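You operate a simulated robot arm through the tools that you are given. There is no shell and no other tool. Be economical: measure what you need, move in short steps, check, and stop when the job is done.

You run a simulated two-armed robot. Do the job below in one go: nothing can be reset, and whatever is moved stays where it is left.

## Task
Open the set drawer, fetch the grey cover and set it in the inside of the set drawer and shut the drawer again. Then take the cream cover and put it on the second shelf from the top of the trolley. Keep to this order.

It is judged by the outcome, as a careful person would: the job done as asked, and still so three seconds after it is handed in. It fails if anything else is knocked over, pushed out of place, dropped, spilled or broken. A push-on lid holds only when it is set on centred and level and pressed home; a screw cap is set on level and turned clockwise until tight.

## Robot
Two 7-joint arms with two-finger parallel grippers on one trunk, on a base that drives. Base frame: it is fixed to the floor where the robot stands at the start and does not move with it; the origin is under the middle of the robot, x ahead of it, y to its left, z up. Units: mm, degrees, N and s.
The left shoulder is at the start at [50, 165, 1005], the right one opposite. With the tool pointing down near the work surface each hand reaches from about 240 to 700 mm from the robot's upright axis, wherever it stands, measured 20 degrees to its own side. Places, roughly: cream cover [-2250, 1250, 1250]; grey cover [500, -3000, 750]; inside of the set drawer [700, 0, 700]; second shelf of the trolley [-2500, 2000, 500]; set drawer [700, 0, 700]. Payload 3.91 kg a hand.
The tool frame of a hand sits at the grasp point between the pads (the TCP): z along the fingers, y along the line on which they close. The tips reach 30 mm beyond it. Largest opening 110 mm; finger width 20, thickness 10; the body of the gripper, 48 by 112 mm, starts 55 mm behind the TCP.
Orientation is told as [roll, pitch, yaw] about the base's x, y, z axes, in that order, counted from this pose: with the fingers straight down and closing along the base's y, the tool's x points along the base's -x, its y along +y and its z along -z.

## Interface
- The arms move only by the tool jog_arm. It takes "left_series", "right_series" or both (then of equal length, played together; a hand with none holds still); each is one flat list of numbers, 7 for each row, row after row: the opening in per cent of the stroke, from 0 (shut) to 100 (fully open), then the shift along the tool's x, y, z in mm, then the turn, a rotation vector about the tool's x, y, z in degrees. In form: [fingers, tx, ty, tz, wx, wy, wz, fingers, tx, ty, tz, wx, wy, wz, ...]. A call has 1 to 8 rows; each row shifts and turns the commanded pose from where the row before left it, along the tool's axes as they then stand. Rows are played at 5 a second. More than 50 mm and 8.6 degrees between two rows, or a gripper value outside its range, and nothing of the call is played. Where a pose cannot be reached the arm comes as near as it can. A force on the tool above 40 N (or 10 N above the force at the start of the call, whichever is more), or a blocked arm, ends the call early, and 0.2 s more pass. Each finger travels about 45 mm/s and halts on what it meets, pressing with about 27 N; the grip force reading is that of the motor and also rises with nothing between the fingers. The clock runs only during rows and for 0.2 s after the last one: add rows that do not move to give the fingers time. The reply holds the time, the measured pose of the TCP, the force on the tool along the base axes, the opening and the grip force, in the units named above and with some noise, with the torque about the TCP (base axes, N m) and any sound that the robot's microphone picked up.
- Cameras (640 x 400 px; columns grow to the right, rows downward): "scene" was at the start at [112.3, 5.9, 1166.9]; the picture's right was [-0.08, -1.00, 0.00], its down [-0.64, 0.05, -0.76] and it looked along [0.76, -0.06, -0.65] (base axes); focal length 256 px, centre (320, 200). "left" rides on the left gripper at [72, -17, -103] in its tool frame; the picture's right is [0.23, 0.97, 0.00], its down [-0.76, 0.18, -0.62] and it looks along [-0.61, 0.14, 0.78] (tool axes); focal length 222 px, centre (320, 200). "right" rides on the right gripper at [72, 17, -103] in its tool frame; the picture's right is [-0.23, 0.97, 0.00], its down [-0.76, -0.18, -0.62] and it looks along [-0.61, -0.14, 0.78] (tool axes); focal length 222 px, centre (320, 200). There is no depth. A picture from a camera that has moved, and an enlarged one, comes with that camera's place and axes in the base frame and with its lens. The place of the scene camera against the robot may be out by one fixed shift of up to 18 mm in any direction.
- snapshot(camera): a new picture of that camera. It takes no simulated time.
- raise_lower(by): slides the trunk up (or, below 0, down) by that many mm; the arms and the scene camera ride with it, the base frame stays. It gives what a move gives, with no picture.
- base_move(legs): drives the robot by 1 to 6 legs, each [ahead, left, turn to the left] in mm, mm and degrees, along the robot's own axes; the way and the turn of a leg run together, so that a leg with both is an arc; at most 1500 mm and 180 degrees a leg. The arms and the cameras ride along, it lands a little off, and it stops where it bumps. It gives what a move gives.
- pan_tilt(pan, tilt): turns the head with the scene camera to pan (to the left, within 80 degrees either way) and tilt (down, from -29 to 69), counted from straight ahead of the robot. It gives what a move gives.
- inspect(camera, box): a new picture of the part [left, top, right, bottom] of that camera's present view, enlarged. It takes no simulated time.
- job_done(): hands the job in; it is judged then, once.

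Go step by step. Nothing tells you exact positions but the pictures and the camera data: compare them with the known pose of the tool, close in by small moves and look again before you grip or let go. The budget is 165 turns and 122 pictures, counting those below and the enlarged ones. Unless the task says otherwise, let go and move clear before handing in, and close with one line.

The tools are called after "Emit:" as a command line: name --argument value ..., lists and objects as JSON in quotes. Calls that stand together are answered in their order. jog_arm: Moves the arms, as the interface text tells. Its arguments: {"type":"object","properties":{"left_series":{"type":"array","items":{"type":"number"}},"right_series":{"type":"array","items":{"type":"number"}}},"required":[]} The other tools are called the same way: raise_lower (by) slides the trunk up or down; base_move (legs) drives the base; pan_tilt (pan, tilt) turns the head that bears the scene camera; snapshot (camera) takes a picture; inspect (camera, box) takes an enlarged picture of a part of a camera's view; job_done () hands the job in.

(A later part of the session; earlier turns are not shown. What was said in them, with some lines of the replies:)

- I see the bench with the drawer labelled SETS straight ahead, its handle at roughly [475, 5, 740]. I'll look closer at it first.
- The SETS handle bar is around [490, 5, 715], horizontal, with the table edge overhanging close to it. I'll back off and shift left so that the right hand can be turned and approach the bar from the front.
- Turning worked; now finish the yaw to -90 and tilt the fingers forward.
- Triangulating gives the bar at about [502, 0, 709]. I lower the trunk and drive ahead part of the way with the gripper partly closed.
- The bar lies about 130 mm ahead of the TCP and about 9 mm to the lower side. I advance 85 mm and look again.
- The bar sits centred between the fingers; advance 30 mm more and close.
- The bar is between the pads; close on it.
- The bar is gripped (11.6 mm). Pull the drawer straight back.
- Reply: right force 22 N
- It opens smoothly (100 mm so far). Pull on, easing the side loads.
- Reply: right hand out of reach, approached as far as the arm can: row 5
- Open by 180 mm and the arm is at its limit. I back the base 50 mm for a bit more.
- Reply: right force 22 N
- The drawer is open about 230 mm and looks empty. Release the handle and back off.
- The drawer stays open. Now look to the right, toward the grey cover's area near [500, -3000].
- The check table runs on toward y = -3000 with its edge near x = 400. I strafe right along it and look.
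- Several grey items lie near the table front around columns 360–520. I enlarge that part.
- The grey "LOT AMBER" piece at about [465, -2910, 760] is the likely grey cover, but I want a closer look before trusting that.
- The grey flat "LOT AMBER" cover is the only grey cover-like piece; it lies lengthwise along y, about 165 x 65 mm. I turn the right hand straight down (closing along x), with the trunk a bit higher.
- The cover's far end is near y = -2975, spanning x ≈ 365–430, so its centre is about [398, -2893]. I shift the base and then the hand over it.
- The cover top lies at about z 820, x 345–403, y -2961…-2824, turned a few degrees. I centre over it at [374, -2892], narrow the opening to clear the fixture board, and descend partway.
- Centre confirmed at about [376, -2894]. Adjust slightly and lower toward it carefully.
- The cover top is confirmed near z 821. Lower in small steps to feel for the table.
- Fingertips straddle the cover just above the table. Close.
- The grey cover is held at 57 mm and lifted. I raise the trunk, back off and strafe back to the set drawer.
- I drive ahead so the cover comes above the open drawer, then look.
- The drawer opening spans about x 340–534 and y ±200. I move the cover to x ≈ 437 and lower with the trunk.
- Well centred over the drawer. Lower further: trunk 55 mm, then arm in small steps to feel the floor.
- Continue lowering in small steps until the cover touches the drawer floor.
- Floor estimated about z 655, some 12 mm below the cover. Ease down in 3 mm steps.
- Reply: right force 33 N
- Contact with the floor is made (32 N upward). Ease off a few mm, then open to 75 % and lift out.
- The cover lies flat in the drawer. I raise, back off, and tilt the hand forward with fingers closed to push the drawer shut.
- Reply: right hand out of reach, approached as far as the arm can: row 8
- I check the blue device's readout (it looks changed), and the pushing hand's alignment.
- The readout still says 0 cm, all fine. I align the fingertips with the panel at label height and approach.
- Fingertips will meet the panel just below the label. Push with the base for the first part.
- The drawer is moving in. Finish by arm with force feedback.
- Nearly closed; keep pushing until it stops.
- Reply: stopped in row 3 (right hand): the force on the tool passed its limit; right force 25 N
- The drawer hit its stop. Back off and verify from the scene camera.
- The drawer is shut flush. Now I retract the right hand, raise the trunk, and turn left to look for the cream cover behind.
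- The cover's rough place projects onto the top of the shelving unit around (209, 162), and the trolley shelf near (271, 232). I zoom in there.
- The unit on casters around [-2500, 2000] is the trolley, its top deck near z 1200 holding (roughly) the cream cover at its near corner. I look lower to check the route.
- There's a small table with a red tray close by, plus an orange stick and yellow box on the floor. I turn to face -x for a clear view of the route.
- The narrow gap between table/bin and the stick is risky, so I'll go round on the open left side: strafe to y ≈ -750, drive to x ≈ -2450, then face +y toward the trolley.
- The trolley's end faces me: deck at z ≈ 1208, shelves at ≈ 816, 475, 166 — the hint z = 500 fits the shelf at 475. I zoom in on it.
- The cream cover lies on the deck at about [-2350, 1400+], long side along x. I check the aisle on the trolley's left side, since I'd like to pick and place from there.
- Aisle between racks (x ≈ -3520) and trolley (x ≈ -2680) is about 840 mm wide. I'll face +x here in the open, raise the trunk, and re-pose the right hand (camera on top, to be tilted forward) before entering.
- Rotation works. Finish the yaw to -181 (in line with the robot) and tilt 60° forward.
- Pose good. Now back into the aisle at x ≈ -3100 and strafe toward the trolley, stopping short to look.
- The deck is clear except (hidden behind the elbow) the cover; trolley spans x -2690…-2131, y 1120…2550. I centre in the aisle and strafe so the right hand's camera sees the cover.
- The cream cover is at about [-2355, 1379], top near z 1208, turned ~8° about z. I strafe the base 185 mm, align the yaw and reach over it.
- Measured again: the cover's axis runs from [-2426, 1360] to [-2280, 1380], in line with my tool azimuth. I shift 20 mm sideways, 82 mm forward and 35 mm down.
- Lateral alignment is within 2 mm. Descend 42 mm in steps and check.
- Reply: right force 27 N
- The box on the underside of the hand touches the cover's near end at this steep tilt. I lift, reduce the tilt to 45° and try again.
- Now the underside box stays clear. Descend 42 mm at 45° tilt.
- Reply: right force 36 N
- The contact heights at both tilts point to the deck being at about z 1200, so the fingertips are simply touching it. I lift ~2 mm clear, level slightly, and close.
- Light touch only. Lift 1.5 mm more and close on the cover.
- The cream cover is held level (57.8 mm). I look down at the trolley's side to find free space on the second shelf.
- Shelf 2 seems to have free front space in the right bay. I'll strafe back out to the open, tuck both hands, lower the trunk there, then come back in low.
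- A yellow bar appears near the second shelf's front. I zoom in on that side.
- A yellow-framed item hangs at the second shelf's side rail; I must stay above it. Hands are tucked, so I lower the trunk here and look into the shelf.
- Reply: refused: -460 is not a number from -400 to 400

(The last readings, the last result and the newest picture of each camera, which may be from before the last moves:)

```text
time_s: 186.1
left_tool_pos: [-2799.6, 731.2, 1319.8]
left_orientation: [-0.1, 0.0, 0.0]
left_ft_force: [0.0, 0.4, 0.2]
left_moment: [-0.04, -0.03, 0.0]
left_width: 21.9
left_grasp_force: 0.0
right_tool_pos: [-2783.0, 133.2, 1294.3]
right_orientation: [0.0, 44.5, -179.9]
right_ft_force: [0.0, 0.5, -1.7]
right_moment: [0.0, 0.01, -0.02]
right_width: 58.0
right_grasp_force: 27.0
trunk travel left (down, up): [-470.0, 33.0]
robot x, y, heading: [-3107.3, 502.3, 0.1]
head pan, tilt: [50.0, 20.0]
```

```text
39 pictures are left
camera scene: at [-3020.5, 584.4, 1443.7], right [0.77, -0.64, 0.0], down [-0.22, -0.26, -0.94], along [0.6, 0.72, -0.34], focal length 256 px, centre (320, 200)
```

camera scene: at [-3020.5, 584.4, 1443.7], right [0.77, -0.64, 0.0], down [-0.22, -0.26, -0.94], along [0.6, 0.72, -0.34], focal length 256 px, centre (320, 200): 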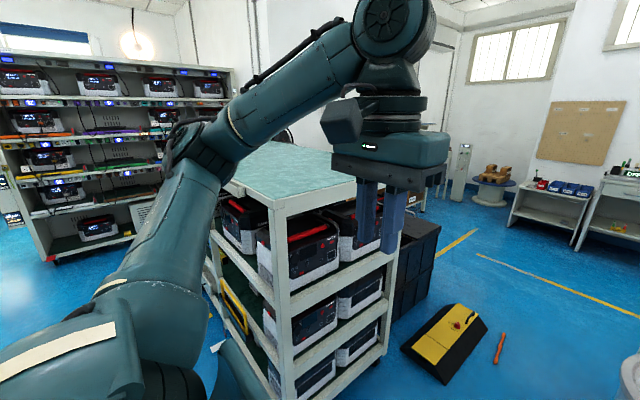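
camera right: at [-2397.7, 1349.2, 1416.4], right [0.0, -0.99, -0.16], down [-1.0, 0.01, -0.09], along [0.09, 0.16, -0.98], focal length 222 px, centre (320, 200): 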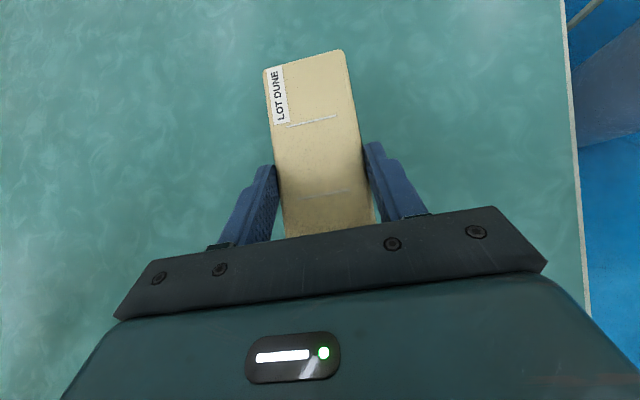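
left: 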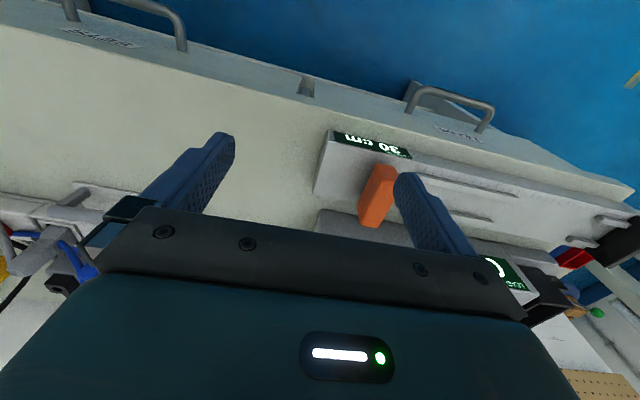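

Lower in two steps.

Emit:
raise_lower --by -300

Emit:
raise_lower --by -160

Emit:
pan_tilt --pan 60 --tilt 20

Emit:
snapshot --camera "scene"

```text
time_s: 189.1
left_tool_pos: [-2799.0, 731.2, 1019.4]
left_orientation: [0.0, 0.0, 0.2]
left_ft_force: [0.3, -0.4, 0.3]
left_moment: [0.01, 0.04, 0.0]
left_width: 22.0
left_grasp_force: 0.2
right_tool_pos: [-2783.5, 133.8, 993.1]
right_orientation: [0.1, 44.6, -179.8]
right_ft_force: [0.4, 0.1, -2.3]
right_moment: [-0.02, 0.01, 0.0]
right_width: 57.9
right_grasp_force: 26.6
trunk travel left (down, up): [-170.0, 333.0]
robot x, y, heading: [-3106.1, 498.1, 0.0]
head pan, tilt: [50.0, 20.0]
```

```text
time_s: 190.9
left_tool_pos: [-2800.2, 731.9, 859.5]
left_orientation: [0.0, 0.0, 0.1]
left_ft_force: [-0.5, -0.6, 0.3]
left_moment: [0.03, -0.04, -0.01]
left_width: 21.9
left_grasp_force: 0.1
right_tool_pos: [-2782.9, 133.8, 834.2]
right_orientation: [0.1, 44.6, -179.9]
right_ft_force: [0.6, -0.4, -1.5]
right_moment: [0.02, 0.03, -0.02]
right_width: 57.5
right_grasp_force: 27.0
trunk travel left (down, up): [-10.0, 493.0]
robot x, y, heading: [-3108.3, 502.7, 0.2]
head pan, tilt: [50.0, 20.0]
```

```text
time_s: 191.6
left_tool_pos: [-2798.9, 731.8, 859.2]
left_orientation: [0.0, 0.0, 0.1]
left_ft_force: [-0.6, 0.3, -0.9]
left_moment: [0.0, 0.02, 0.02]
left_width: 22.4
left_grasp_force: 0.0
right_tool_pos: [-2783.5, 133.8, 834.0]
right_orientation: [0.1, 44.6, -179.8]
right_ft_force: [0.4, 0.0, -1.7]
right_moment: [-0.04, 0.03, 0.04]
right_width: 57.8
right_grasp_force: 27.2
trunk travel left (down, up): [-10.0, 493.0]
robot x, y, heading: [-3112.4, 499.2, 0.1]
head pan, tilt: [60.0, 20.0]
```

```text
38 pictures are left
camera scene: at [-3033.7, 593.7, 983.7], right [0.87, -0.5, 0.0], down [-0.17, -0.3, -0.94], along [0.47, 0.81, -0.34], focal length 256 px, centre (320, 200)
```

scene: 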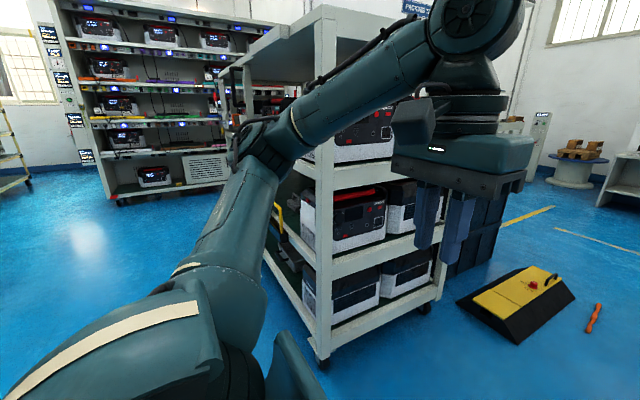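

Lower the right arm to about z 545 and pull the left hand in a bit.

Emit:
jog_arm --right_series '[0, -29, 0, 29.5, 0, 0, 0, 0, -29, 0, 29.5, 0, 0, 0, 0, -29, 0, 29.5, 0, 0, 0, 0, -29, 0, 29.5, 0, 0, 0, 0, -29, 0, 29.5, 0, 0, 0, 0, -29, 0, 29.5, 0, 0, 0, 0, -29, 0, 29.5, 0, 0, 0]' --left_series '[20, 10, -20, 0, 0, 0, 0, 20, 10, -20, 0, 0, 0, 0, 20, 10, -20, 0, 0, 0, 0, 20, 10, -20, 0, 0, 0, 0, 20, 5, -20, 0, 0, 0, 0, 20, 0, -20, 0, 0, 0, 0, 20, 0, 0, 0, 0, 0, 0]'

Emit:
snapshot --camera "right"

Emit:
snapshot --camera "scene"

```text
time_s: 193.2
left_tool_pos: [-2843.8, 610.5, 858.9]
left_orientation: [-0.1, -0.1, 0.1]
left_ft_force: [-0.3, -0.7, 0.0]
left_moment: [0.0, 0.01, 0.01]
left_width: 22.0
left_grasp_force: 0.0
right_tool_pos: [-2762.0, 114.7, 551.0]
right_orientation: [0.0, 44.6, -180.0]
right_ft_force: [-0.5, 0.8, -1.8]
right_moment: [-0.03, 0.01, 0.0]
right_width: 57.7
right_grasp_force: 26.4
right hand out of reach, approached as far as the arm can: row 2, 3, 4
trunk travel left (down, up): [-10.0, 493.0]
robot x, y, heading: [-3108.3, 499.4, -0.0]
head pan, tilt: [60.0, 20.0]
```

```text
37 pictures are left
camera right: at [-2784.1, 98.3, 675.9], right [-0.16, -0.97, -0.16], down [-0.98, 0.18, -0.09], along [0.12, 0.14, -0.98], focal length 222 px, centre (320, 200)
```

right: 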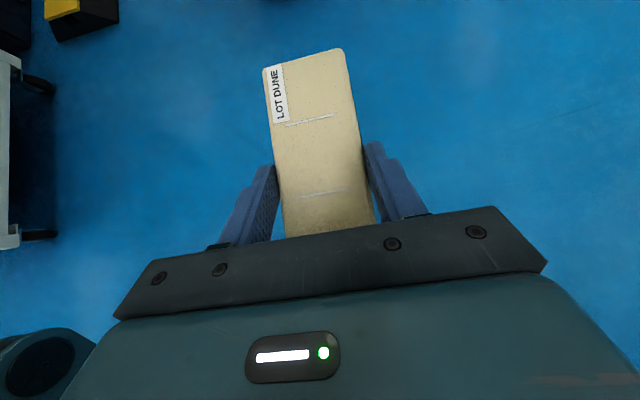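

```text
36 pictures are left
camera scene: at [-3033.8, 593.7, 983.8], right [0.87, -0.5, 0.0], down [-0.17, -0.3, -0.94], along [0.47, 0.81, -0.34], focal length 256 px, centre (320, 200)
```

scene: 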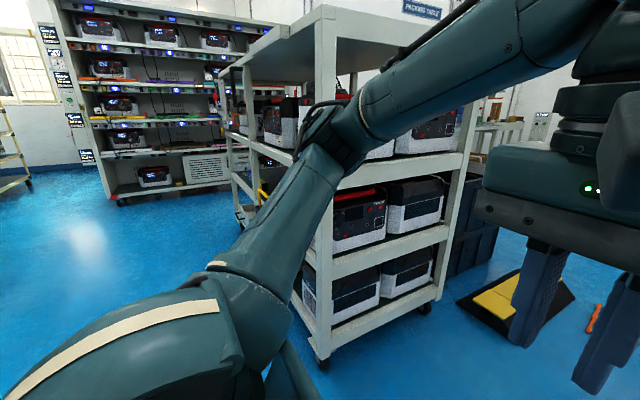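

The cover's tip would brush the trolley edge, so I move left until past the rack end and back off further (more room behind there) before passing alongside.

Emit:
base_move --legs '[[-30, 0, 0], [0, 450, 0], [-90, 0, 0]]'

Emit:
pan_tilt --pan 25 --tilt 15

Emit:
snapshot --camera "scene"

```text
time_s: 197.1
left_tool_pos: [-2968.2, 1071.9, 859.4]
left_orientation: [0.0, 0.0, 0.4]
left_ft_force: [0.6, 0.1, -0.7]
left_moment: [-0.01, -0.01, 0.02]
left_width: 22.2
left_grasp_force: 0.0
right_tool_pos: [-2883.1, 574.4, 552.6]
right_orientation: [0.2, 44.5, -179.5]
right_ft_force: [-0.1, 0.0, -1.7]
right_moment: [0.0, 0.03, 0.0]
right_width: 57.7
right_grasp_force: 26.9
trunk travel left (down, up): [-10.0, 493.0]
robot x, y, heading: [-3232.1, 959.3, 0.3]
head pan, tilt: [60.0, 20.0]
```

```text
time_s: 198.1
left_tool_pos: [-2968.1, 1072.1, 860.5]
left_orientation: [0.0, 0.0, 0.5]
left_ft_force: [-0.4, 0.0, 0.3]
left_moment: [-0.03, 0.02, -0.01]
left_width: 22.1
left_grasp_force: 0.0
right_tool_pos: [-2883.9, 573.8, 551.0]
right_orientation: [0.0, 44.6, -179.3]
right_ft_force: [0.3, 0.3, -1.7]
right_moment: [-0.02, 0.0, -0.02]
right_width: 57.5
right_grasp_force: 26.9
trunk travel left (down, up): [-10.0, 493.0]
robot x, y, heading: [-3231.8, 960.0, 0.4]
head pan, tilt: [25.0, 15.0]
```

```text
35 pictures are left
camera scene: at [-3119.2, 1011.6, 991.8], right [0.43, -0.9, 0.0], down [-0.23, -0.11, -0.97], along [0.87, 0.42, -0.26], focal length 256 px, centre (320, 200)
```

scene: 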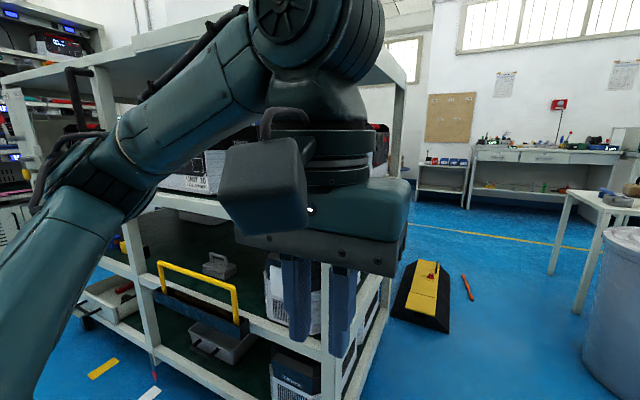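

Now shelf 2 is visible with much free mat space. I zoom in to pick a spot.

Emit:
inspect --camera "scene" --box '[60, 180, 400, 400]'

```text
1.82 times, centred on (230, 290) of scene
camera zoom: at [-3119.2, 1011.6, 991.8], right [0.43, -0.9, 0.0], down [-0.23, -0.11, -0.97], along [0.87, 0.42, -0.26], focal length 466 px, centre (484, 36)
```

zoom: 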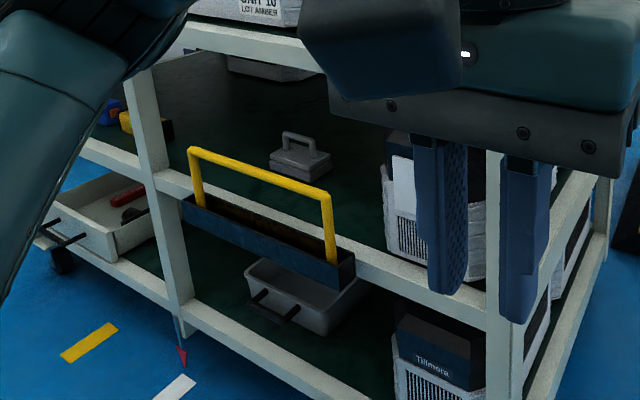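

Shelf 2's right bay front is blocked by a yellow-handled caddy hung on the rail (y ≈ 1405–1760) and boxes. The left bay just past the mid post (y ≈ 2020) looks free; I back off a bit more and strafe over to view it.

Emit:
base_move --legs '[[-50, 0, -0.4], [0, 850, 0]]'

Emit:
pan_tilt --pan 0 --tilt 25

Emit:
snapshot --camera "scene"

```text
time_s: 203.2
left_tool_pos: [-3020.0, 1918.9, 860.4]
left_orientation: [0.0, 0.1, 0.2]
left_ft_force: [-0.3, -0.6, 0.3]
left_moment: [0.0, 0.02, 0.04]
left_width: 22.0
left_grasp_force: 0.0
right_tool_pos: [-2938.3, 1421.2, 551.3]
right_orientation: [0.0, 44.6, -179.7]
right_ft_force: [0.3, 0.2, -1.4]
right_moment: [0.03, 0.03, -0.04]
right_width: 57.7
right_grasp_force: 26.8
trunk travel left (down, up): [-10.0, 493.0]
robot x, y, heading: [-3286.6, 1811.6, 0.0]
head pan, tilt: [25.0, 15.0]
```

```text
time_s: 204.1
left_tool_pos: [-3020.3, 1919.0, 859.1]
left_orientation: [-0.1, 0.0, 0.1]
left_ft_force: [0.0, 0.0, 0.7]
left_moment: [-0.02, 0.01, 0.03]
left_width: 21.8
left_grasp_force: 0.1
right_tool_pos: [-2938.1, 1422.3, 552.2]
right_orientation: [0.1, 44.6, -179.7]
right_ft_force: [0.0, -0.4, -1.7]
right_moment: [-0.02, 0.04, -0.03]
right_width: 57.8
right_grasp_force: 27.0
trunk travel left (down, up): [-10.0, 493.0]
robot x, y, heading: [-3284.1, 1808.1, 0.4]
head pan, tilt: [0.0, 25.0]
```

```text
33 pictures are left
camera scene: at [-3164.6, 1820.4, 975.6], right [0.0, -1.0, 0.0], down [-0.42, 0.0, -0.91], along [0.91, 0.0, -0.42], focal length 256 px, centre (320, 200)
```

scene: 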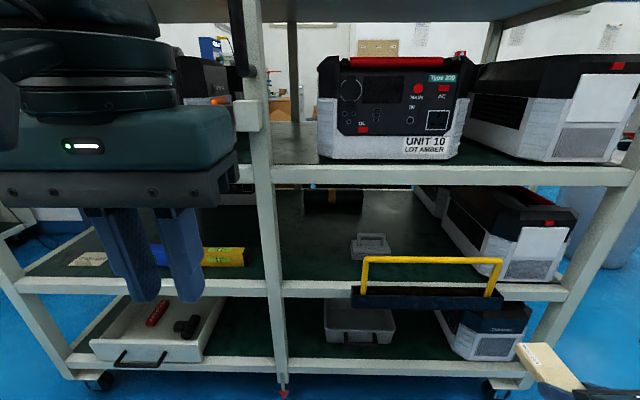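

The gap between the mid post (y ≈ 1897) and the caddy's left end (y ≈ 1743) fits the hand; shelf 2 surface is about z 520. I raise the hand, and bring it to y ≈ 1818 while still outside.

Emit:
jog_arm --right_series '[0, 14, -20, -14.3, 0, 0, 0, 0, 14, -25, -14.3, 0, 0, 0, 0, 0, -25, 0, 0, 0, 0, 0, 0, -25, 0, 0, 0, 0]'

Emit:
base_move --legs '[[0, 300, -0.3]]'

Emit:
pan_tilt --pan -25 --tilt 30

Emit:
snapshot --camera "scene"

Emit:
snapshot --camera "right"

```text
time_s: 205.1
left_tool_pos: [-3021.2, 1918.4, 858.9]
left_orientation: [0.1, 0.0, 0.2]
left_ft_force: [-0.8, 0.1, 0.2]
left_moment: [-0.01, 0.01, 0.0]
left_width: 21.9
left_grasp_force: 0.1
right_tool_pos: [-2902.6, 1495.5, 579.3]
right_orientation: [0.1, 44.5, -179.7]
right_ft_force: [0.1, -0.2, -1.5]
right_moment: [0.01, 0.05, 0.0]
right_width: 58.0
right_grasp_force: 26.8
right hand out of reach, approached as far as the arm can: row 2, 3, 4
trunk travel left (down, up): [-10.0, 493.0]
robot x, y, heading: [-3285.2, 1807.1, -0.1]
head pan, tilt: [0.0, 25.0]
```

```text
time_s: 207.1
left_tool_pos: [-3020.5, 2221.3, 860.2]
left_orientation: [0.0, 0.0, -0.2]
left_ft_force: [-0.5, 0.7, 0.3]
left_moment: [-0.03, 0.02, -0.04]
left_width: 21.9
left_grasp_force: 0.0
right_tool_pos: [-2904.1, 1797.9, 578.2]
right_orientation: [0.1, 44.4, 179.9]
right_ft_force: [0.6, 1.0, -1.7]
right_moment: [-0.01, 0.03, 0.0]
right_width: 58.3
right_grasp_force: 27.1
trunk travel left (down, up): [-10.0, 493.0]
robot x, y, heading: [-3282.2, 2110.5, -0.2]
head pan, tilt: [0.0, 25.0]
```

```text
time_s: 208.0
left_tool_pos: [-3020.1, 2221.5, 860.6]
left_orientation: [0.0, 0.0, -0.1]
left_ft_force: [0.1, 0.2, -0.1]
left_moment: [0.02, 0.01, 0.0]
left_width: 21.9
left_grasp_force: 0.0
right_tool_pos: [-2904.6, 1797.6, 578.4]
right_orientation: [0.2, 44.5, 179.9]
right_ft_force: [0.2, 0.3, -2.5]
right_moment: [0.03, 0.04, -0.02]
right_width: 57.7
right_grasp_force: 27.1
trunk travel left (down, up): [-10.0, 493.0]
robot x, y, heading: [-3282.1, 2116.2, -0.2]
head pan, tilt: [-25.0, 30.0]
```

```text
32 pictures are left
camera scene: at [-3174.9, 2086.6, 967.6], right [-0.42, -0.91, 0.0], down [-0.45, 0.21, -0.87], along [0.78, -0.37, -0.5], focal length 256 px, centre (320, 200)
```

scene: 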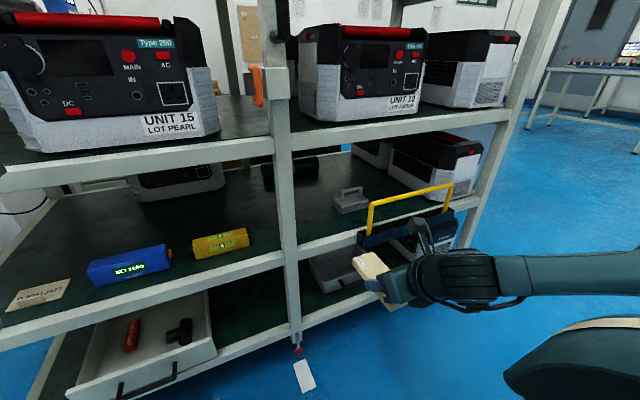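

```text
31 pictures are left
camera right: at [-2926.4, 1782.1, 703.7], right [-0.16, -0.97, -0.16], down [-0.98, 0.18, -0.09], along [0.12, 0.14, -0.98], focal length 222 px, centre (320, 200)
```

right: 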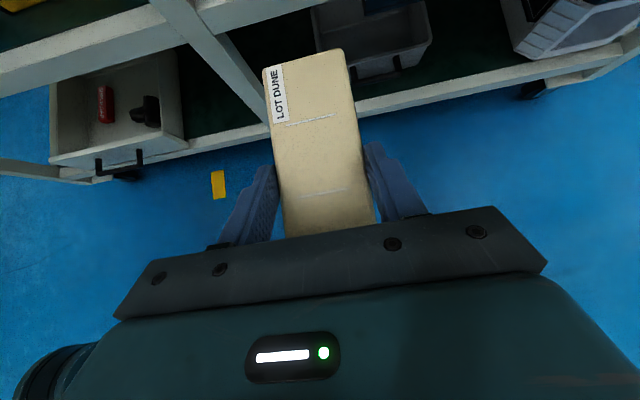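

Correcting for the scene camera's offset, the gap centre is y ≈ 1806 and the rail top about z 535–540. I raise 15 mm more, shift 8 mm, and drive in until the tip is at the rail.

Emit:
jog_arm --right_series '[0, 10.5, -8, -10.7, 0, 0, 0, 0, 0, 0, 0, 0, 0, 0]'

Emit:
base_move --legs '[[120, 0, 0.2]]'

Emit:
snapshot --camera "right"

Emit:
snapshot --camera "scene"

```text
time_s: 208.6
left_tool_pos: [-3020.4, 2221.4, 860.5]
left_orientation: [-0.1, -0.1, -0.3]
left_ft_force: [-0.1, 0.3, -0.3]
left_moment: [0.0, -0.02, 0.0]
left_width: 22.0
left_grasp_force: 0.1
right_tool_pos: [-2896.4, 1803.4, 591.3]
right_orientation: [0.0, 44.5, 179.9]
right_ft_force: [0.0, 0.0, -1.8]
right_moment: [-0.02, 0.05, 0.02]
right_width: 57.8
right_grasp_force: 26.9
right hand out of reach, approached as far as the arm can: row 1
trunk travel left (down, up): [-10.0, 493.0]
robot x, y, heading: [-3286.2, 2113.7, -0.3]
head pan, tilt: [-25.0, 30.0]
```

```text
time_s: 209.8
left_tool_pos: [-2901.0, 2223.4, 860.2]
left_orientation: [0.0, 0.0, 0.1]
left_ft_force: [0.3, 0.3, -0.4]
left_moment: [0.0, 0.0, 0.02]
left_width: 22.4
left_grasp_force: 0.0
right_tool_pos: [-2776.7, 1807.0, 591.9]
right_orientation: [0.2, 44.5, -179.7]
right_ft_force: [-0.8, -0.2, -1.7]
right_moment: [0.01, -0.01, 0.01]
right_width: 57.6
right_grasp_force: 27.1
trunk travel left (down, up): [-10.0, 493.0]
robot x, y, heading: [-3165.8, 2112.6, 0.1]
head pan, tilt: [-25.0, 30.0]
```

```text
30 pictures are left
camera right: at [-2797.3, 1790.3, 716.4], right [-0.16, -0.97, -0.16], down [-0.98, 0.17, -0.09], along [0.11, 0.14, -0.98], focal length 222 px, centre (320, 200)
```

right: 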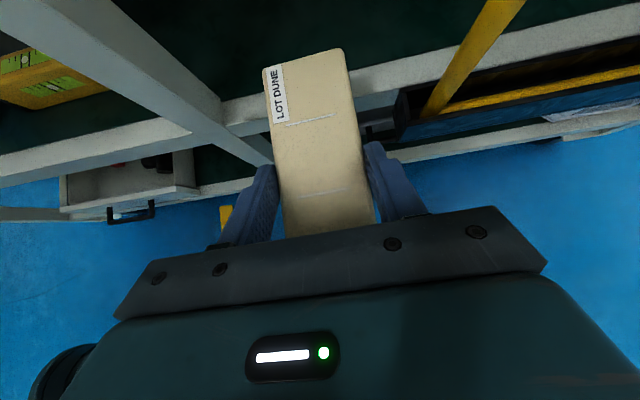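

```text
29 pictures are left
camera scene: at [-3054.4, 2087.2, 967.6], right [-0.42, -0.91, 0.0], down [-0.45, 0.21, -0.87], along [0.79, -0.36, -0.5], focal length 256 px, centre (320, 200)
```

scene: 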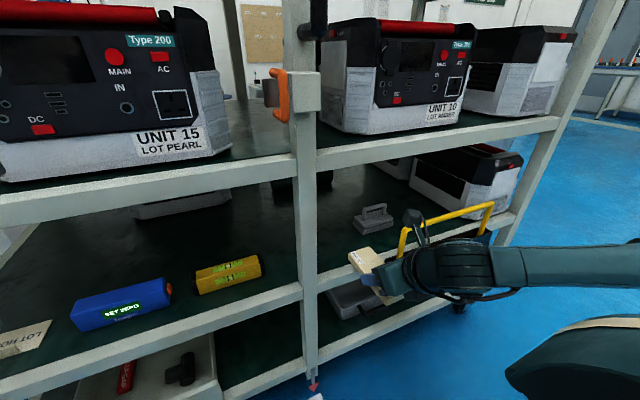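

The hand is centred between post (y ≈ 1888) and caddy (≈ 1737 / handle 1715). Advance by arm 100 mm, then check.

Emit:
jog_arm --right_series '[0, 17.8, -3, 17.5, 0, 0, 0, 0, 17.8, 0, 17.5, 0, 0, 0, 0, 17.8, 0, 17.5, 0, 0, 0, 0, 17.8, 0, 17.5, 0, 0, 0]'

Emit:
snapshot --camera "right"

Emit:
snapshot --camera "scene"

```text
time_s: 210.8
left_tool_pos: [-2900.5, 2223.4, 860.1]
left_orientation: [0.0, 0.0, 0.1]
left_ft_force: [0.5, -0.2, 0.7]
left_moment: [-0.01, 0.03, 0.03]
left_width: 21.8
left_grasp_force: 0.1
right_tool_pos: [-2677.3, 1810.3, 590.0]
right_orientation: [0.1, 44.4, -179.7]
right_ft_force: [0.3, 0.0, -1.3]
right_moment: [0.0, 0.02, 0.01]
right_width: 57.8
right_grasp_force: 26.8
trunk travel left (down, up): [-10.0, 493.0]
robot x, y, heading: [-3166.9, 2110.7, 0.1]
head pan, tilt: [-25.0, 30.0]
```

```text
28 pictures are left
camera right: at [-2698.4, 1793.9, 715.1], right [-0.16, -0.97, -0.16], down [-0.98, 0.17, -0.09], along [0.11, 0.14, -0.98], focal length 222 px, centre (320, 200)
```

right: 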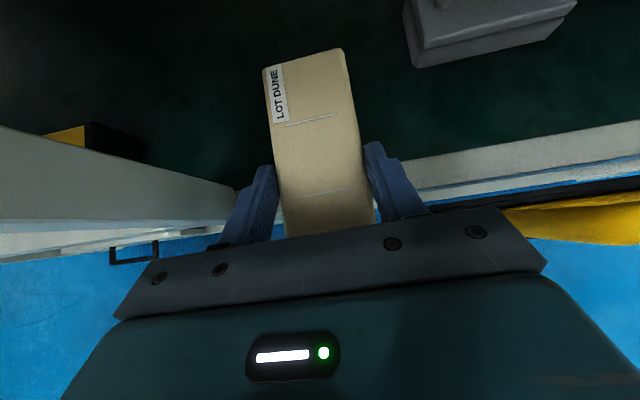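

```text
27 pictures are left
camera scene: at [-3054.4, 2087.2, 967.6], right [-0.42, -0.91, 0.0], down [-0.45, 0.21, -0.87], along [0.79, -0.36, -0.5], focal length 256 px, centre (320, 200)
```

scene: 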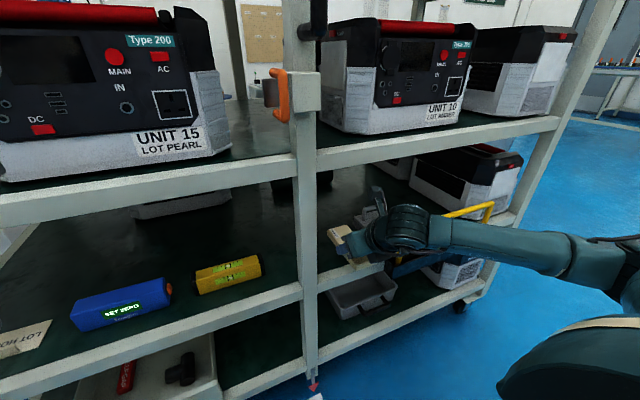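

Clear on both sides. Advance another 75 mm.

Emit:
jog_arm --right_series '[0, 17.8, 0, 17.5, 0, 0, 0, 0, 17.8, 0, 17.5, 0, 0, 0, 0, 17.8, 0, 17.5, 0, 0, 0, 0, 0, 0, 0, 0, 0, 0]'

Emit:
jog_arm --right_series '[0, -7, 0, 7.1, 0, 0, 0, 0, -5, 0, 5, 0, 0, 0, 0, 0, 0, 0, 0, 0, 0]'

Emit:
snapshot --camera "right"

Emit:
inspect --camera "scene" --box '[290, 170, 450, 300]'

```text
time_s: 211.8
left_tool_pos: [-2900.3, 2223.4, 859.0]
left_orientation: [0.0, 0.0, -0.1]
left_ft_force: [-0.5, -0.9, -0.5]
left_moment: [-0.01, 0.0, -0.01]
left_width: 21.9
left_grasp_force: 0.0
right_tool_pos: [-2600.8, 1811.8, 590.6]
right_orientation: [0.1, 44.4, -179.6]
right_ft_force: [0.9, -0.5, -1.9]
right_moment: [0.0, 0.05, 0.02]
right_width: 57.6
right_grasp_force: 27.4
trunk travel left (down, up): [-10.0, 493.0]
robot x, y, heading: [-3164.9, 2110.4, 0.3]
head pan, tilt: [-25.0, 30.0]
```

```text
time_s: 212.7
left_tool_pos: [-2900.7, 2223.0, 860.2]
left_orientation: [0.0, -0.1, 0.1]
left_ft_force: [0.4, 0.5, -0.6]
left_moment: [-0.01, 0.02, 0.01]
left_width: 21.9
left_grasp_force: 0.0
right_tool_pos: [-2601.6, 1810.1, 574.3]
right_orientation: [0.1, 44.4, -179.7]
right_ft_force: [-0.9, 0.1, -2.1]
right_moment: [0.04, 0.04, 0.0]
right_width: 57.9
right_grasp_force: 27.2
trunk travel left (down, up): [-10.0, 493.0]
robot x, y, heading: [-3162.5, 2113.7, -0.1]
head pan, tilt: [-25.0, 30.0]
```

```text
26 pictures are left
camera right: at [-2622.9, 1794.5, 699.2], right [-0.16, -0.97, -0.16], down [-0.98, 0.17, -0.09], along [0.11, 0.14, -0.98], focal length 222 px, centre (320, 200)
```

right: 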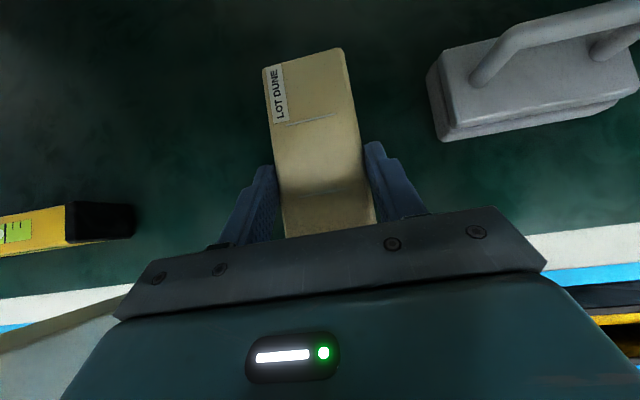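

```text
3.08 times, centred on (370, 235) of scene
camera zoom: at [-3054.3, 2087.2, 967.6], right [-0.42, -0.91, 0.0], down [-0.45, 0.21, -0.87], along [0.79, -0.36, -0.5], focal length 788 px, centre (166, 92)
```

zoom: 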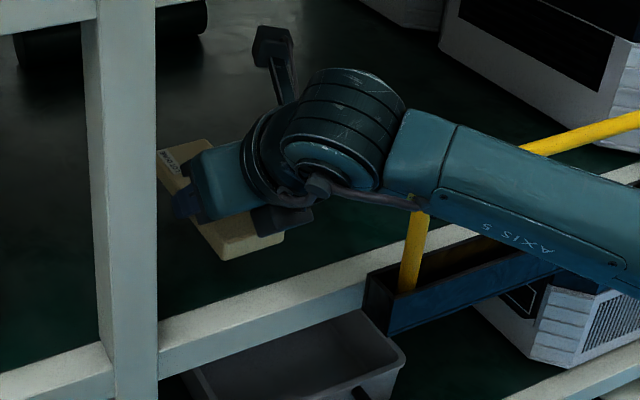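

The right forearm passes close to the caddy's yellow handle. I check that clearance with other views before lowering the last ~20 mm.

Emit:
snapshot --camera "left"

Emit:
pan_tilt --pan -45 --tilt 40

Emit:
snapshot --camera "scene"

```text
24 pictures are left
camera left: at [-2973.4, 2205.5, 963.0], right [-0.23, 0.97, 0.0], down [0.76, 0.18, 0.62], along [0.61, 0.14, -0.78], focal length 222 px, centre (320, 200)
```

left: 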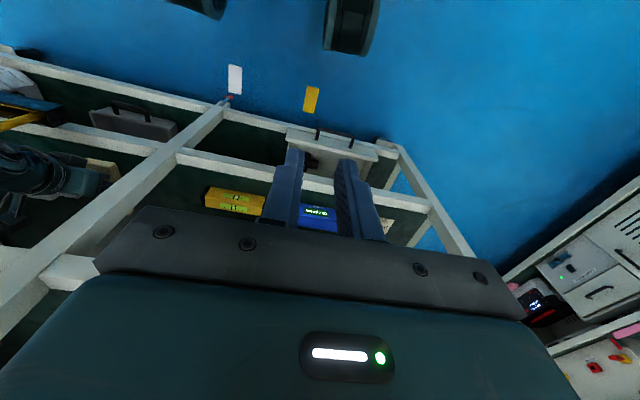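

```text
time_s: 213.5
left_tool_pos: [-2899.5, 2224.1, 859.8]
left_orientation: [0.1, -0.1, 0.1]
left_ft_force: [0.1, 0.5, -0.2]
left_moment: [0.05, 0.01, 0.02]
left_width: 22.2
left_grasp_force: 0.0
right_tool_pos: [-2602.9, 1810.1, 575.4]
right_orientation: [0.1, 44.4, -179.7]
right_ft_force: [-0.4, -0.7, -1.7]
right_moment: [-0.03, 0.02, -0.01]
right_width: 57.6
right_grasp_force: 27.4
trunk travel left (down, up): [-10.0, 493.0]
robot x, y, heading: [-3164.7, 2113.1, 0.3]
head pan, tilt: [-45.0, 40.0]
```

```text
23 pictures are left
camera scene: at [-3076.0, 2065.3, 952.3], right [-0.7, -0.71, 0.0], down [-0.46, 0.45, -0.77], along [0.54, -0.54, -0.64], focal length 256 px, centre (320, 200)
```

scene: 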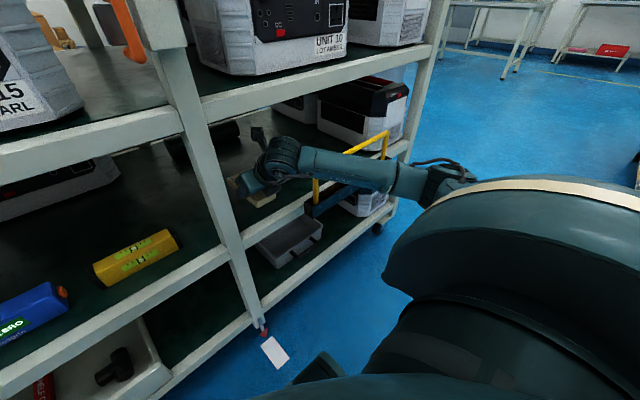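

Emit:
inspect --camera "scene" --box '[230, 110, 470, 260]'

```text
2.67 times, centred on (350, 185) of scene
camera zoom: at [-3076.0, 2065.3, 952.3], right [-0.7, -0.71, 0.0], down [-0.46, 0.45, -0.77], along [0.54, -0.54, -0.64], focal length 683 px, centre (240, 240)
```

zoom: 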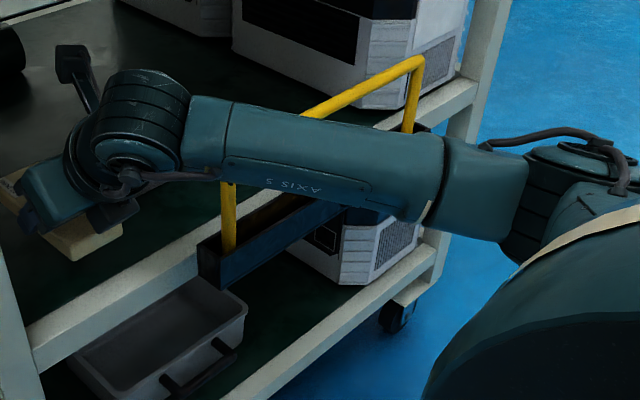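

The forearm passes just left of the caddy handle's leg. I shift the hand 9 mm away from it (toward the post, still ~12 mm free) and lower in small steps.

Emit:
jog_arm --right_series '[0, 0, -9, 0, 0, 0, 0, 0, -3.5, 0, 3.6, 0, 0, 0, 0, -3.5, 0, 3.6, 0, 0, 0, 0, 0, 0, 0, 0, 0, 0]'

Emit:
inspect --camera "scene" --box '[230, 110, 470, 260]'

Emit:
snapshot --camera "right"

```text
time_s: 214.5
left_tool_pos: [-2900.9, 2223.4, 859.1]
left_orientation: [0.0, 0.0, 0.1]
left_ft_force: [-0.5, -0.4, -0.6]
left_moment: [-0.04, -0.01, 0.0]
left_width: 22.2
left_grasp_force: 0.1
right_tool_pos: [-2601.1, 1819.6, 564.0]
right_orientation: [0.0, 44.5, -179.7]
right_ft_force: [0.1, 0.1, -1.7]
right_moment: [-0.03, 0.01, 0.0]
right_width: 57.4
right_grasp_force: 27.4
trunk travel left (down, up): [-10.0, 493.0]
robot x, y, heading: [-3165.0, 2113.2, 0.3]
head pan, tilt: [-45.0, 40.0]
```

```text
2.67 times, centred on (350, 185) of scene
camera zoom: at [-3076.1, 2065.2, 952.3], right [-0.7, -0.71, 0.0], down [-0.46, 0.45, -0.77], along [0.54, -0.54, -0.64], focal length 683 px, centre (240, 240)
```

zoom: 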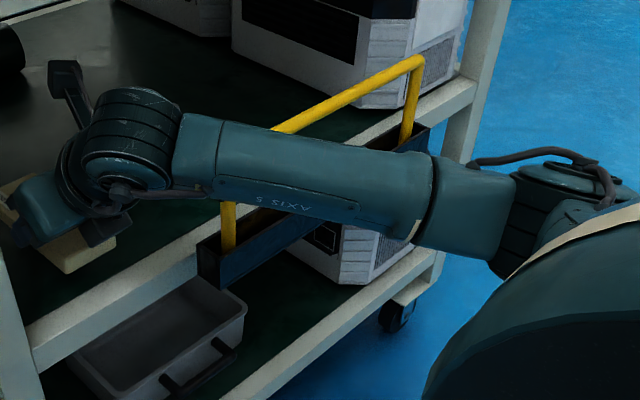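

```text
20 pictures are left
camera right: at [-2622.9, 1803.1, 689.1], right [-0.16, -0.97, -0.16], down [-0.98, 0.17, -0.09], along [0.11, 0.14, -0.98], focal length 222 px, centre (320, 200)
```

right: 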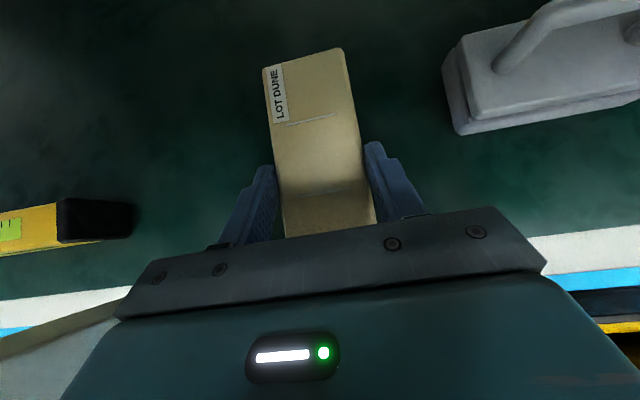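

The caddy hasn't moved. Continue down in 3 mm steps to contact.

Emit:
jog_arm --right_series '[0, -2.1, 0, 2.1, 0, 0, 0, 0, -2.1, 0, 2.1, 0, 0, 0, 0, -2.1, 0, 2.1, 0, 0, 0, 0, 0, 0, 0, 0, 0, 0]'

Emit:
inspect --camera "scene" --box '[230, 110, 470, 260]'

```text
time_s: 215.5
left_tool_pos: [-2899.1, 2223.7, 860.2]
left_orientation: [0.0, 0.0, 0.2]
left_ft_force: [0.7, 0.0, 0.6]
left_moment: [0.01, -0.01, -0.01]
left_width: 22.0
left_grasp_force: 0.0
right_tool_pos: [-2600.9, 1818.3, 555.3]
right_orientation: [0.0, 44.4, -179.7]
right_ft_force: [-0.2, -0.5, -1.8]
right_moment: [-0.02, 0.04, 0.0]
right_width: 57.7
right_grasp_force: 27.5
trunk travel left (down, up): [-10.0, 493.0]
robot x, y, heading: [-3162.1, 2110.7, 0.3]
head pan, tilt: [-45.0, 40.0]
```

```text
2.67 times, centred on (350, 185) of scene
camera zoom: at [-3076.1, 2065.2, 952.3], right [-0.7, -0.71, 0.0], down [-0.46, 0.45, -0.77], along [0.54, -0.54, -0.64], focal length 683 px, centre (240, 240)
```

zoom: 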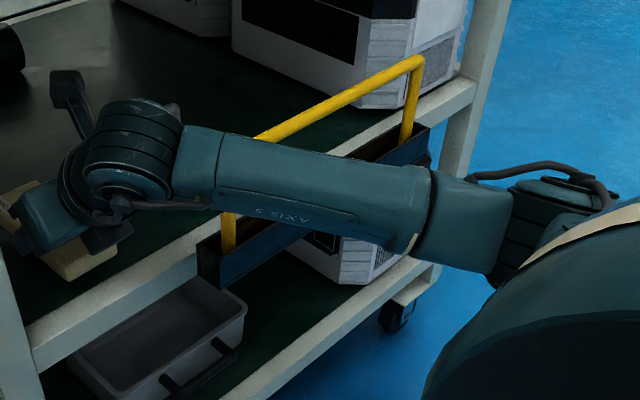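

Still free, caddy unmoved. Keep lowering.

Emit:
jog_arm --right_series '[0, -2.1, 0, 2.1, 0, 0, 0, 0, -2.1, 0, 2.1, 0, 0, 0, 0, 0, 0, 0, 0, 0, 0]'

Emit:
jog_arm --right_series '[0, -2.1, 0, 2.1, 0, 0, 0, 0, -1.4, 0, 1.4, 0, 0, 0, 0, 0, 0, 0, 0, 0, 0]'

Emit:
snapshot --camera "right"

```text
time_s: 216.3
left_tool_pos: [-2900.5, 2223.6, 860.6]
left_orientation: [0.0, 0.0, 0.1]
left_ft_force: [-0.3, -0.5, -0.4]
left_moment: [0.0, 0.0, 0.01]
left_width: 21.9
left_grasp_force: 0.0
right_tool_pos: [-2601.5, 1819.1, 549.2]
right_orientation: [0.0, 44.5, -179.6]
right_ft_force: [-1.0, 0.6, -1.6]
right_moment: [0.0, 0.02, -0.02]
right_width: 57.7
right_grasp_force: 27.3
trunk travel left (down, up): [-10.0, 493.0]
robot x, y, heading: [-3165.4, 2113.0, 0.3]
head pan, tilt: [-45.0, 40.0]
```

```text
time_s: 217.1
left_tool_pos: [-2900.2, 2223.2, 859.5]
left_orientation: [0.0, -0.1, 0.0]
left_ft_force: [0.4, 0.6, -0.7]
left_moment: [0.01, 0.0, -0.02]
left_width: 22.2
left_grasp_force: 0.0
right_tool_pos: [-2601.8, 1818.1, 544.1]
right_orientation: [0.1, 44.4, -179.7]
right_ft_force: [-0.1, 0.5, -2.4]
right_moment: [0.01, 0.06, 0.0]
right_width: 57.7
right_grasp_force: 27.1
trunk travel left (down, up): [-10.0, 493.0]
robot x, y, heading: [-3164.8, 2113.9, 0.1]
head pan, tilt: [-45.0, 40.0]
```

```text
18 pictures are left
camera right: at [-2622.8, 1802.6, 669.0], right [-0.16, -0.97, -0.16], down [-0.98, 0.17, -0.09], along [0.11, 0.14, -0.98], focal length 222 px, centre (320, 200)
```

right: 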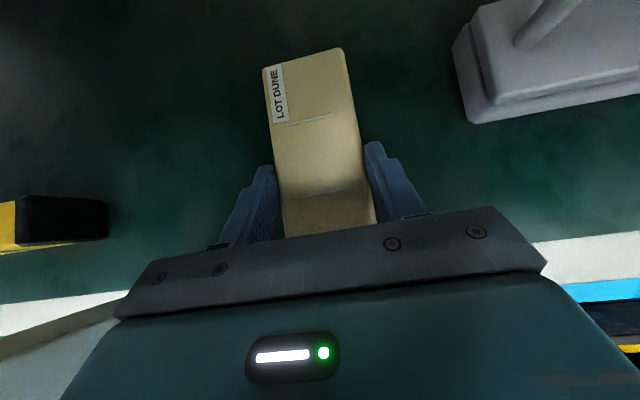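

Emit:
jog_arm --right_series '[0, -2.1, 0, 2.1, 0, 0, 0, 0, -2.1, 0, 2.1, 0, 0, 0, 0, 0, 0, 0, 0, 0, 0]'

Emit:
inspect --camera "scene" --box '[230, 110, 470, 260]'

```text
time_s: 217.9
left_tool_pos: [-2900.3, 2224.7, 860.3]
left_orientation: [0.0, 0.1, 0.1]
left_ft_force: [0.2, 0.5, 0.2]
left_moment: [0.0, 0.01, -0.02]
left_width: 22.1
left_grasp_force: 0.2
right_tool_pos: [-2602.7, 1818.5, 539.7]
right_orientation: [0.2, 44.7, -179.7]
right_ft_force: [-1.7, -0.1, 7.0]
right_moment: [0.16, 0.52, 0.03]
right_width: 57.6
right_grasp_force: 27.3
trunk travel left (down, up): [-10.0, 493.0]
robot x, y, heading: [-3165.7, 2113.8, 0.1]
head pan, tilt: [-45.0, 40.0]
```

```text
2.67 times, centred on (350, 185) of scene
camera zoom: at [-3076.7, 2065.5, 952.5], right [-0.7, -0.71, 0.0], down [-0.46, 0.45, -0.77], along [0.54, -0.54, -0.64], focal length 683 px, centre (240, 240)
```

zoom: 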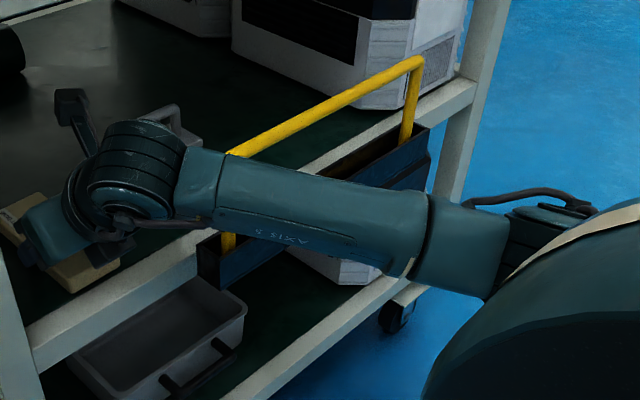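

Contact with the shelf mat (upward force at the cover's near end). Press 2 mm more, then release.

Emit:
jog_arm --right_series '[0, -1.4, 0, 1.4, 0, 0, 0, 0, 0, 0, 0, 0, 0, 0]'

```text
time_s: 218.5
left_tool_pos: [-2901.3, 2223.9, 860.8]
left_orientation: [-0.1, -0.2, 0.0]
left_ft_force: [0.0, 0.2, 1.1]
left_moment: [-0.01, 0.0, 0.01]
left_width: 21.9
left_grasp_force: 0.0
right_tool_pos: [-2601.4, 1818.9, 539.0]
right_orientation: [0.0, 44.8, -179.7]
right_ft_force: [-4.0, -0.8, 16.6]
right_moment: [0.06, 0.52, 0.05]
right_width: 57.8
right_grasp_force: 27.2
trunk travel left (down, up): [-10.0, 493.0]
robot x, y, heading: [-3163.3, 2112.0, 0.0]
head pan, tilt: [-45.0, 40.0]
```

Well seated. Ease up 2 mm, open to 70 %, then lift clear.

Emit:
jog_arm --right_series '[0, 1.4, 0, -1.4, 0, 0, 0, 70, 0, 0, 0, 0, 0, 0, 70, 0, 0, 0, 0, 0, 0, 70, 0, 0, 0, 0, 0, 0, 70, 3.5, 0, -3.6, 0, 0, 0, 70, 7, 0, -7.1, 0, 0, 0, 70, 7, 0, -7.1, 0, 0, 0]'

Emit:
snapshot --camera "right"

```text
time_s: 220.1
left_tool_pos: [-2900.5, 2222.7, 859.9]
left_orientation: [0.0, 0.0, 0.1]
left_ft_force: [0.1, -0.7, 0.1]
left_moment: [-0.01, -0.02, 0.01]
left_width: 22.1
left_grasp_force: 0.0
right_tool_pos: [-2601.9, 1819.2, 563.0]
right_orientation: [0.1, 44.4, -179.7]
right_ft_force: [0.8, 0.6, 1.0]
right_moment: [0.04, -0.02, 0.0]
right_width: 77.1
right_grasp_force: 0.1
trunk travel left (down, up): [-10.0, 493.0]
robot x, y, heading: [-3164.3, 2117.0, 0.4]
head pan, tilt: [-45.0, 40.0]
```

```text
16 pictures are left
camera right: at [-2623.4, 1803.0, 688.0], right [-0.16, -0.97, -0.16], down [-0.98, 0.17, -0.09], along [0.11, 0.14, -0.98], focal length 222 px, centre (320, 200)
```

right: 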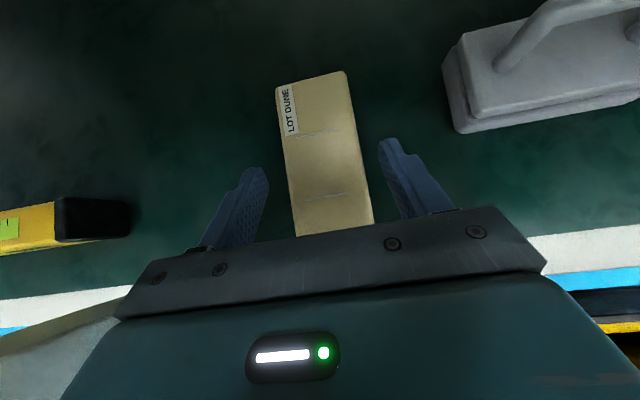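

The cover lies flat on the shelf. Lift to z ≈ 592 and retract straight out.

Emit:
jog_arm --right_series '[70, 10, 0, -10.2, 0, 0, 0, 70, 10, 4, -10.2, 0, 0, 0, 70, -17.8, 0, -17.5, 0, 0, 0, 70, -17.8, 0, -17.5, 0, 0, 0, 70, -17.8, 0, -17.5, 0, 0, 0, 70, -17.8, 0, -17.5, 0, 0, 0, 70, -17.8, 0, -17.5, 0, 0, 0, 70, -17.8, 0, -17.5, 0, 0, 0]'

Emit:
snapshot --camera "scene"

```text
time_s: 221.9
left_tool_pos: [-2899.9, 2222.4, 860.3]
left_orientation: [0.1, 0.0, 0.1]
left_ft_force: [0.4, -0.4, -0.3]
left_moment: [-0.01, 0.01, 0.01]
left_width: 22.1
left_grasp_force: 0.1
right_tool_pos: [-2751.4, 1814.4, 592.6]
right_orientation: [0.0, 44.5, -179.7]
right_ft_force: [0.8, 0.0, -0.1]
right_moment: [-0.02, 0.01, 0.0]
right_width: 77.2
right_grasp_force: 0.1
trunk travel left (down, up): [-10.0, 493.0]
robot x, y, heading: [-3164.5, 2116.1, 0.3]
head pan, tilt: [-45.0, 40.0]
```

```text
15 pictures are left
camera scene: at [-3076.1, 2065.3, 952.3], right [-0.7, -0.71, 0.0], down [-0.46, 0.45, -0.77], along [0.54, -0.54, -0.64], focal length 256 px, centre (320, 200)
```

scene: 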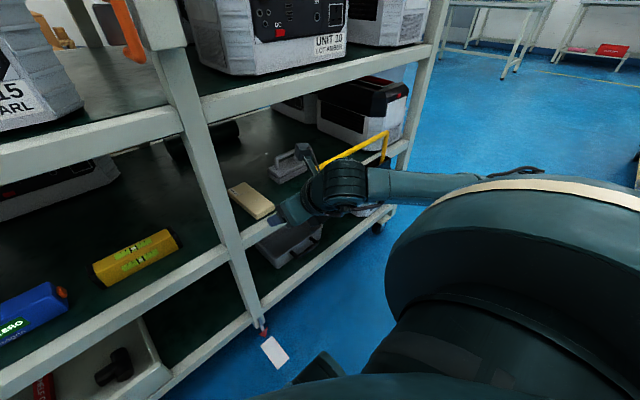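

The hand is out past the rail. Back the base off and take a final look.

Emit:
base_move --legs '[[-110, 0, 0]]'

Emit:
pan_tilt --pan -15 --tilt 25

Emit:
snapshot --camera "scene"

```text
time_s: 223.1
left_tool_pos: [-3010.4, 2223.8, 860.4]
left_orientation: [0.0, 0.0, 0.2]
left_ft_force: [-0.3, 0.1, -0.5]
left_moment: [-0.01, 0.0, 0.0]
left_width: 22.2
left_grasp_force: 0.0
right_tool_pos: [-2858.9, 1813.6, 592.3]
right_orientation: [0.1, 44.5, -179.8]
right_ft_force: [-0.6, 0.2, 0.6]
right_moment: [-0.05, 0.01, 0.03]
right_width: 77.1
right_grasp_force: 0.0
trunk travel left (down, up): [-10.0, 493.0]
robot x, y, heading: [-3271.3, 2111.5, 0.2]
head pan, tilt: [-45.0, 40.0]
```

```text
time_s: 224.0
left_tool_pos: [-3010.5, 2224.3, 859.4]
left_orientation: [0.0, 0.0, 0.1]
left_ft_force: [-0.8, -0.3, -0.3]
left_moment: [0.0, 0.0, 0.02]
left_width: 21.8
left_grasp_force: 0.1
right_tool_pos: [-2859.6, 1813.1, 592.6]
right_orientation: [0.1, 44.5, -179.7]
right_ft_force: [0.2, 0.1, 1.1]
right_moment: [-0.01, -0.01, -0.01]
right_width: 77.3
right_grasp_force: 0.2
trunk travel left (down, up): [-10.0, 493.0]
robot x, y, heading: [-3271.4, 2111.2, 0.6]
head pan, tilt: [-15.0, 25.0]
```

```text
14 pictures are left
camera scene: at [-3156.5, 2101.2, 975.6], right [-0.26, -0.97, 0.0], down [-0.41, 0.11, -0.91], along [0.88, -0.23, -0.42], focal length 256 px, centre (320, 200)
```

scene: 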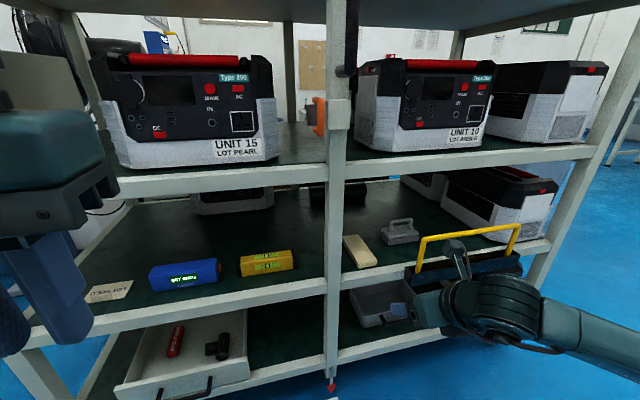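

The cream cover rests flat on the trolley shelf at z ≈ 510, which matches the given height. The caddy and the other items there are unmoved, the set drawer was last seen shut with the grey cover in it, and both hands are clear.

Emit:
job_done

```text
The job is handed in.
```

The job is finished and handed in: the grey cover is in the shut set drawer, and the cream cover is on the trolley's second shelf. I counted the shelves below the top deck, because the one at about z 510 matches the height you gave (500).
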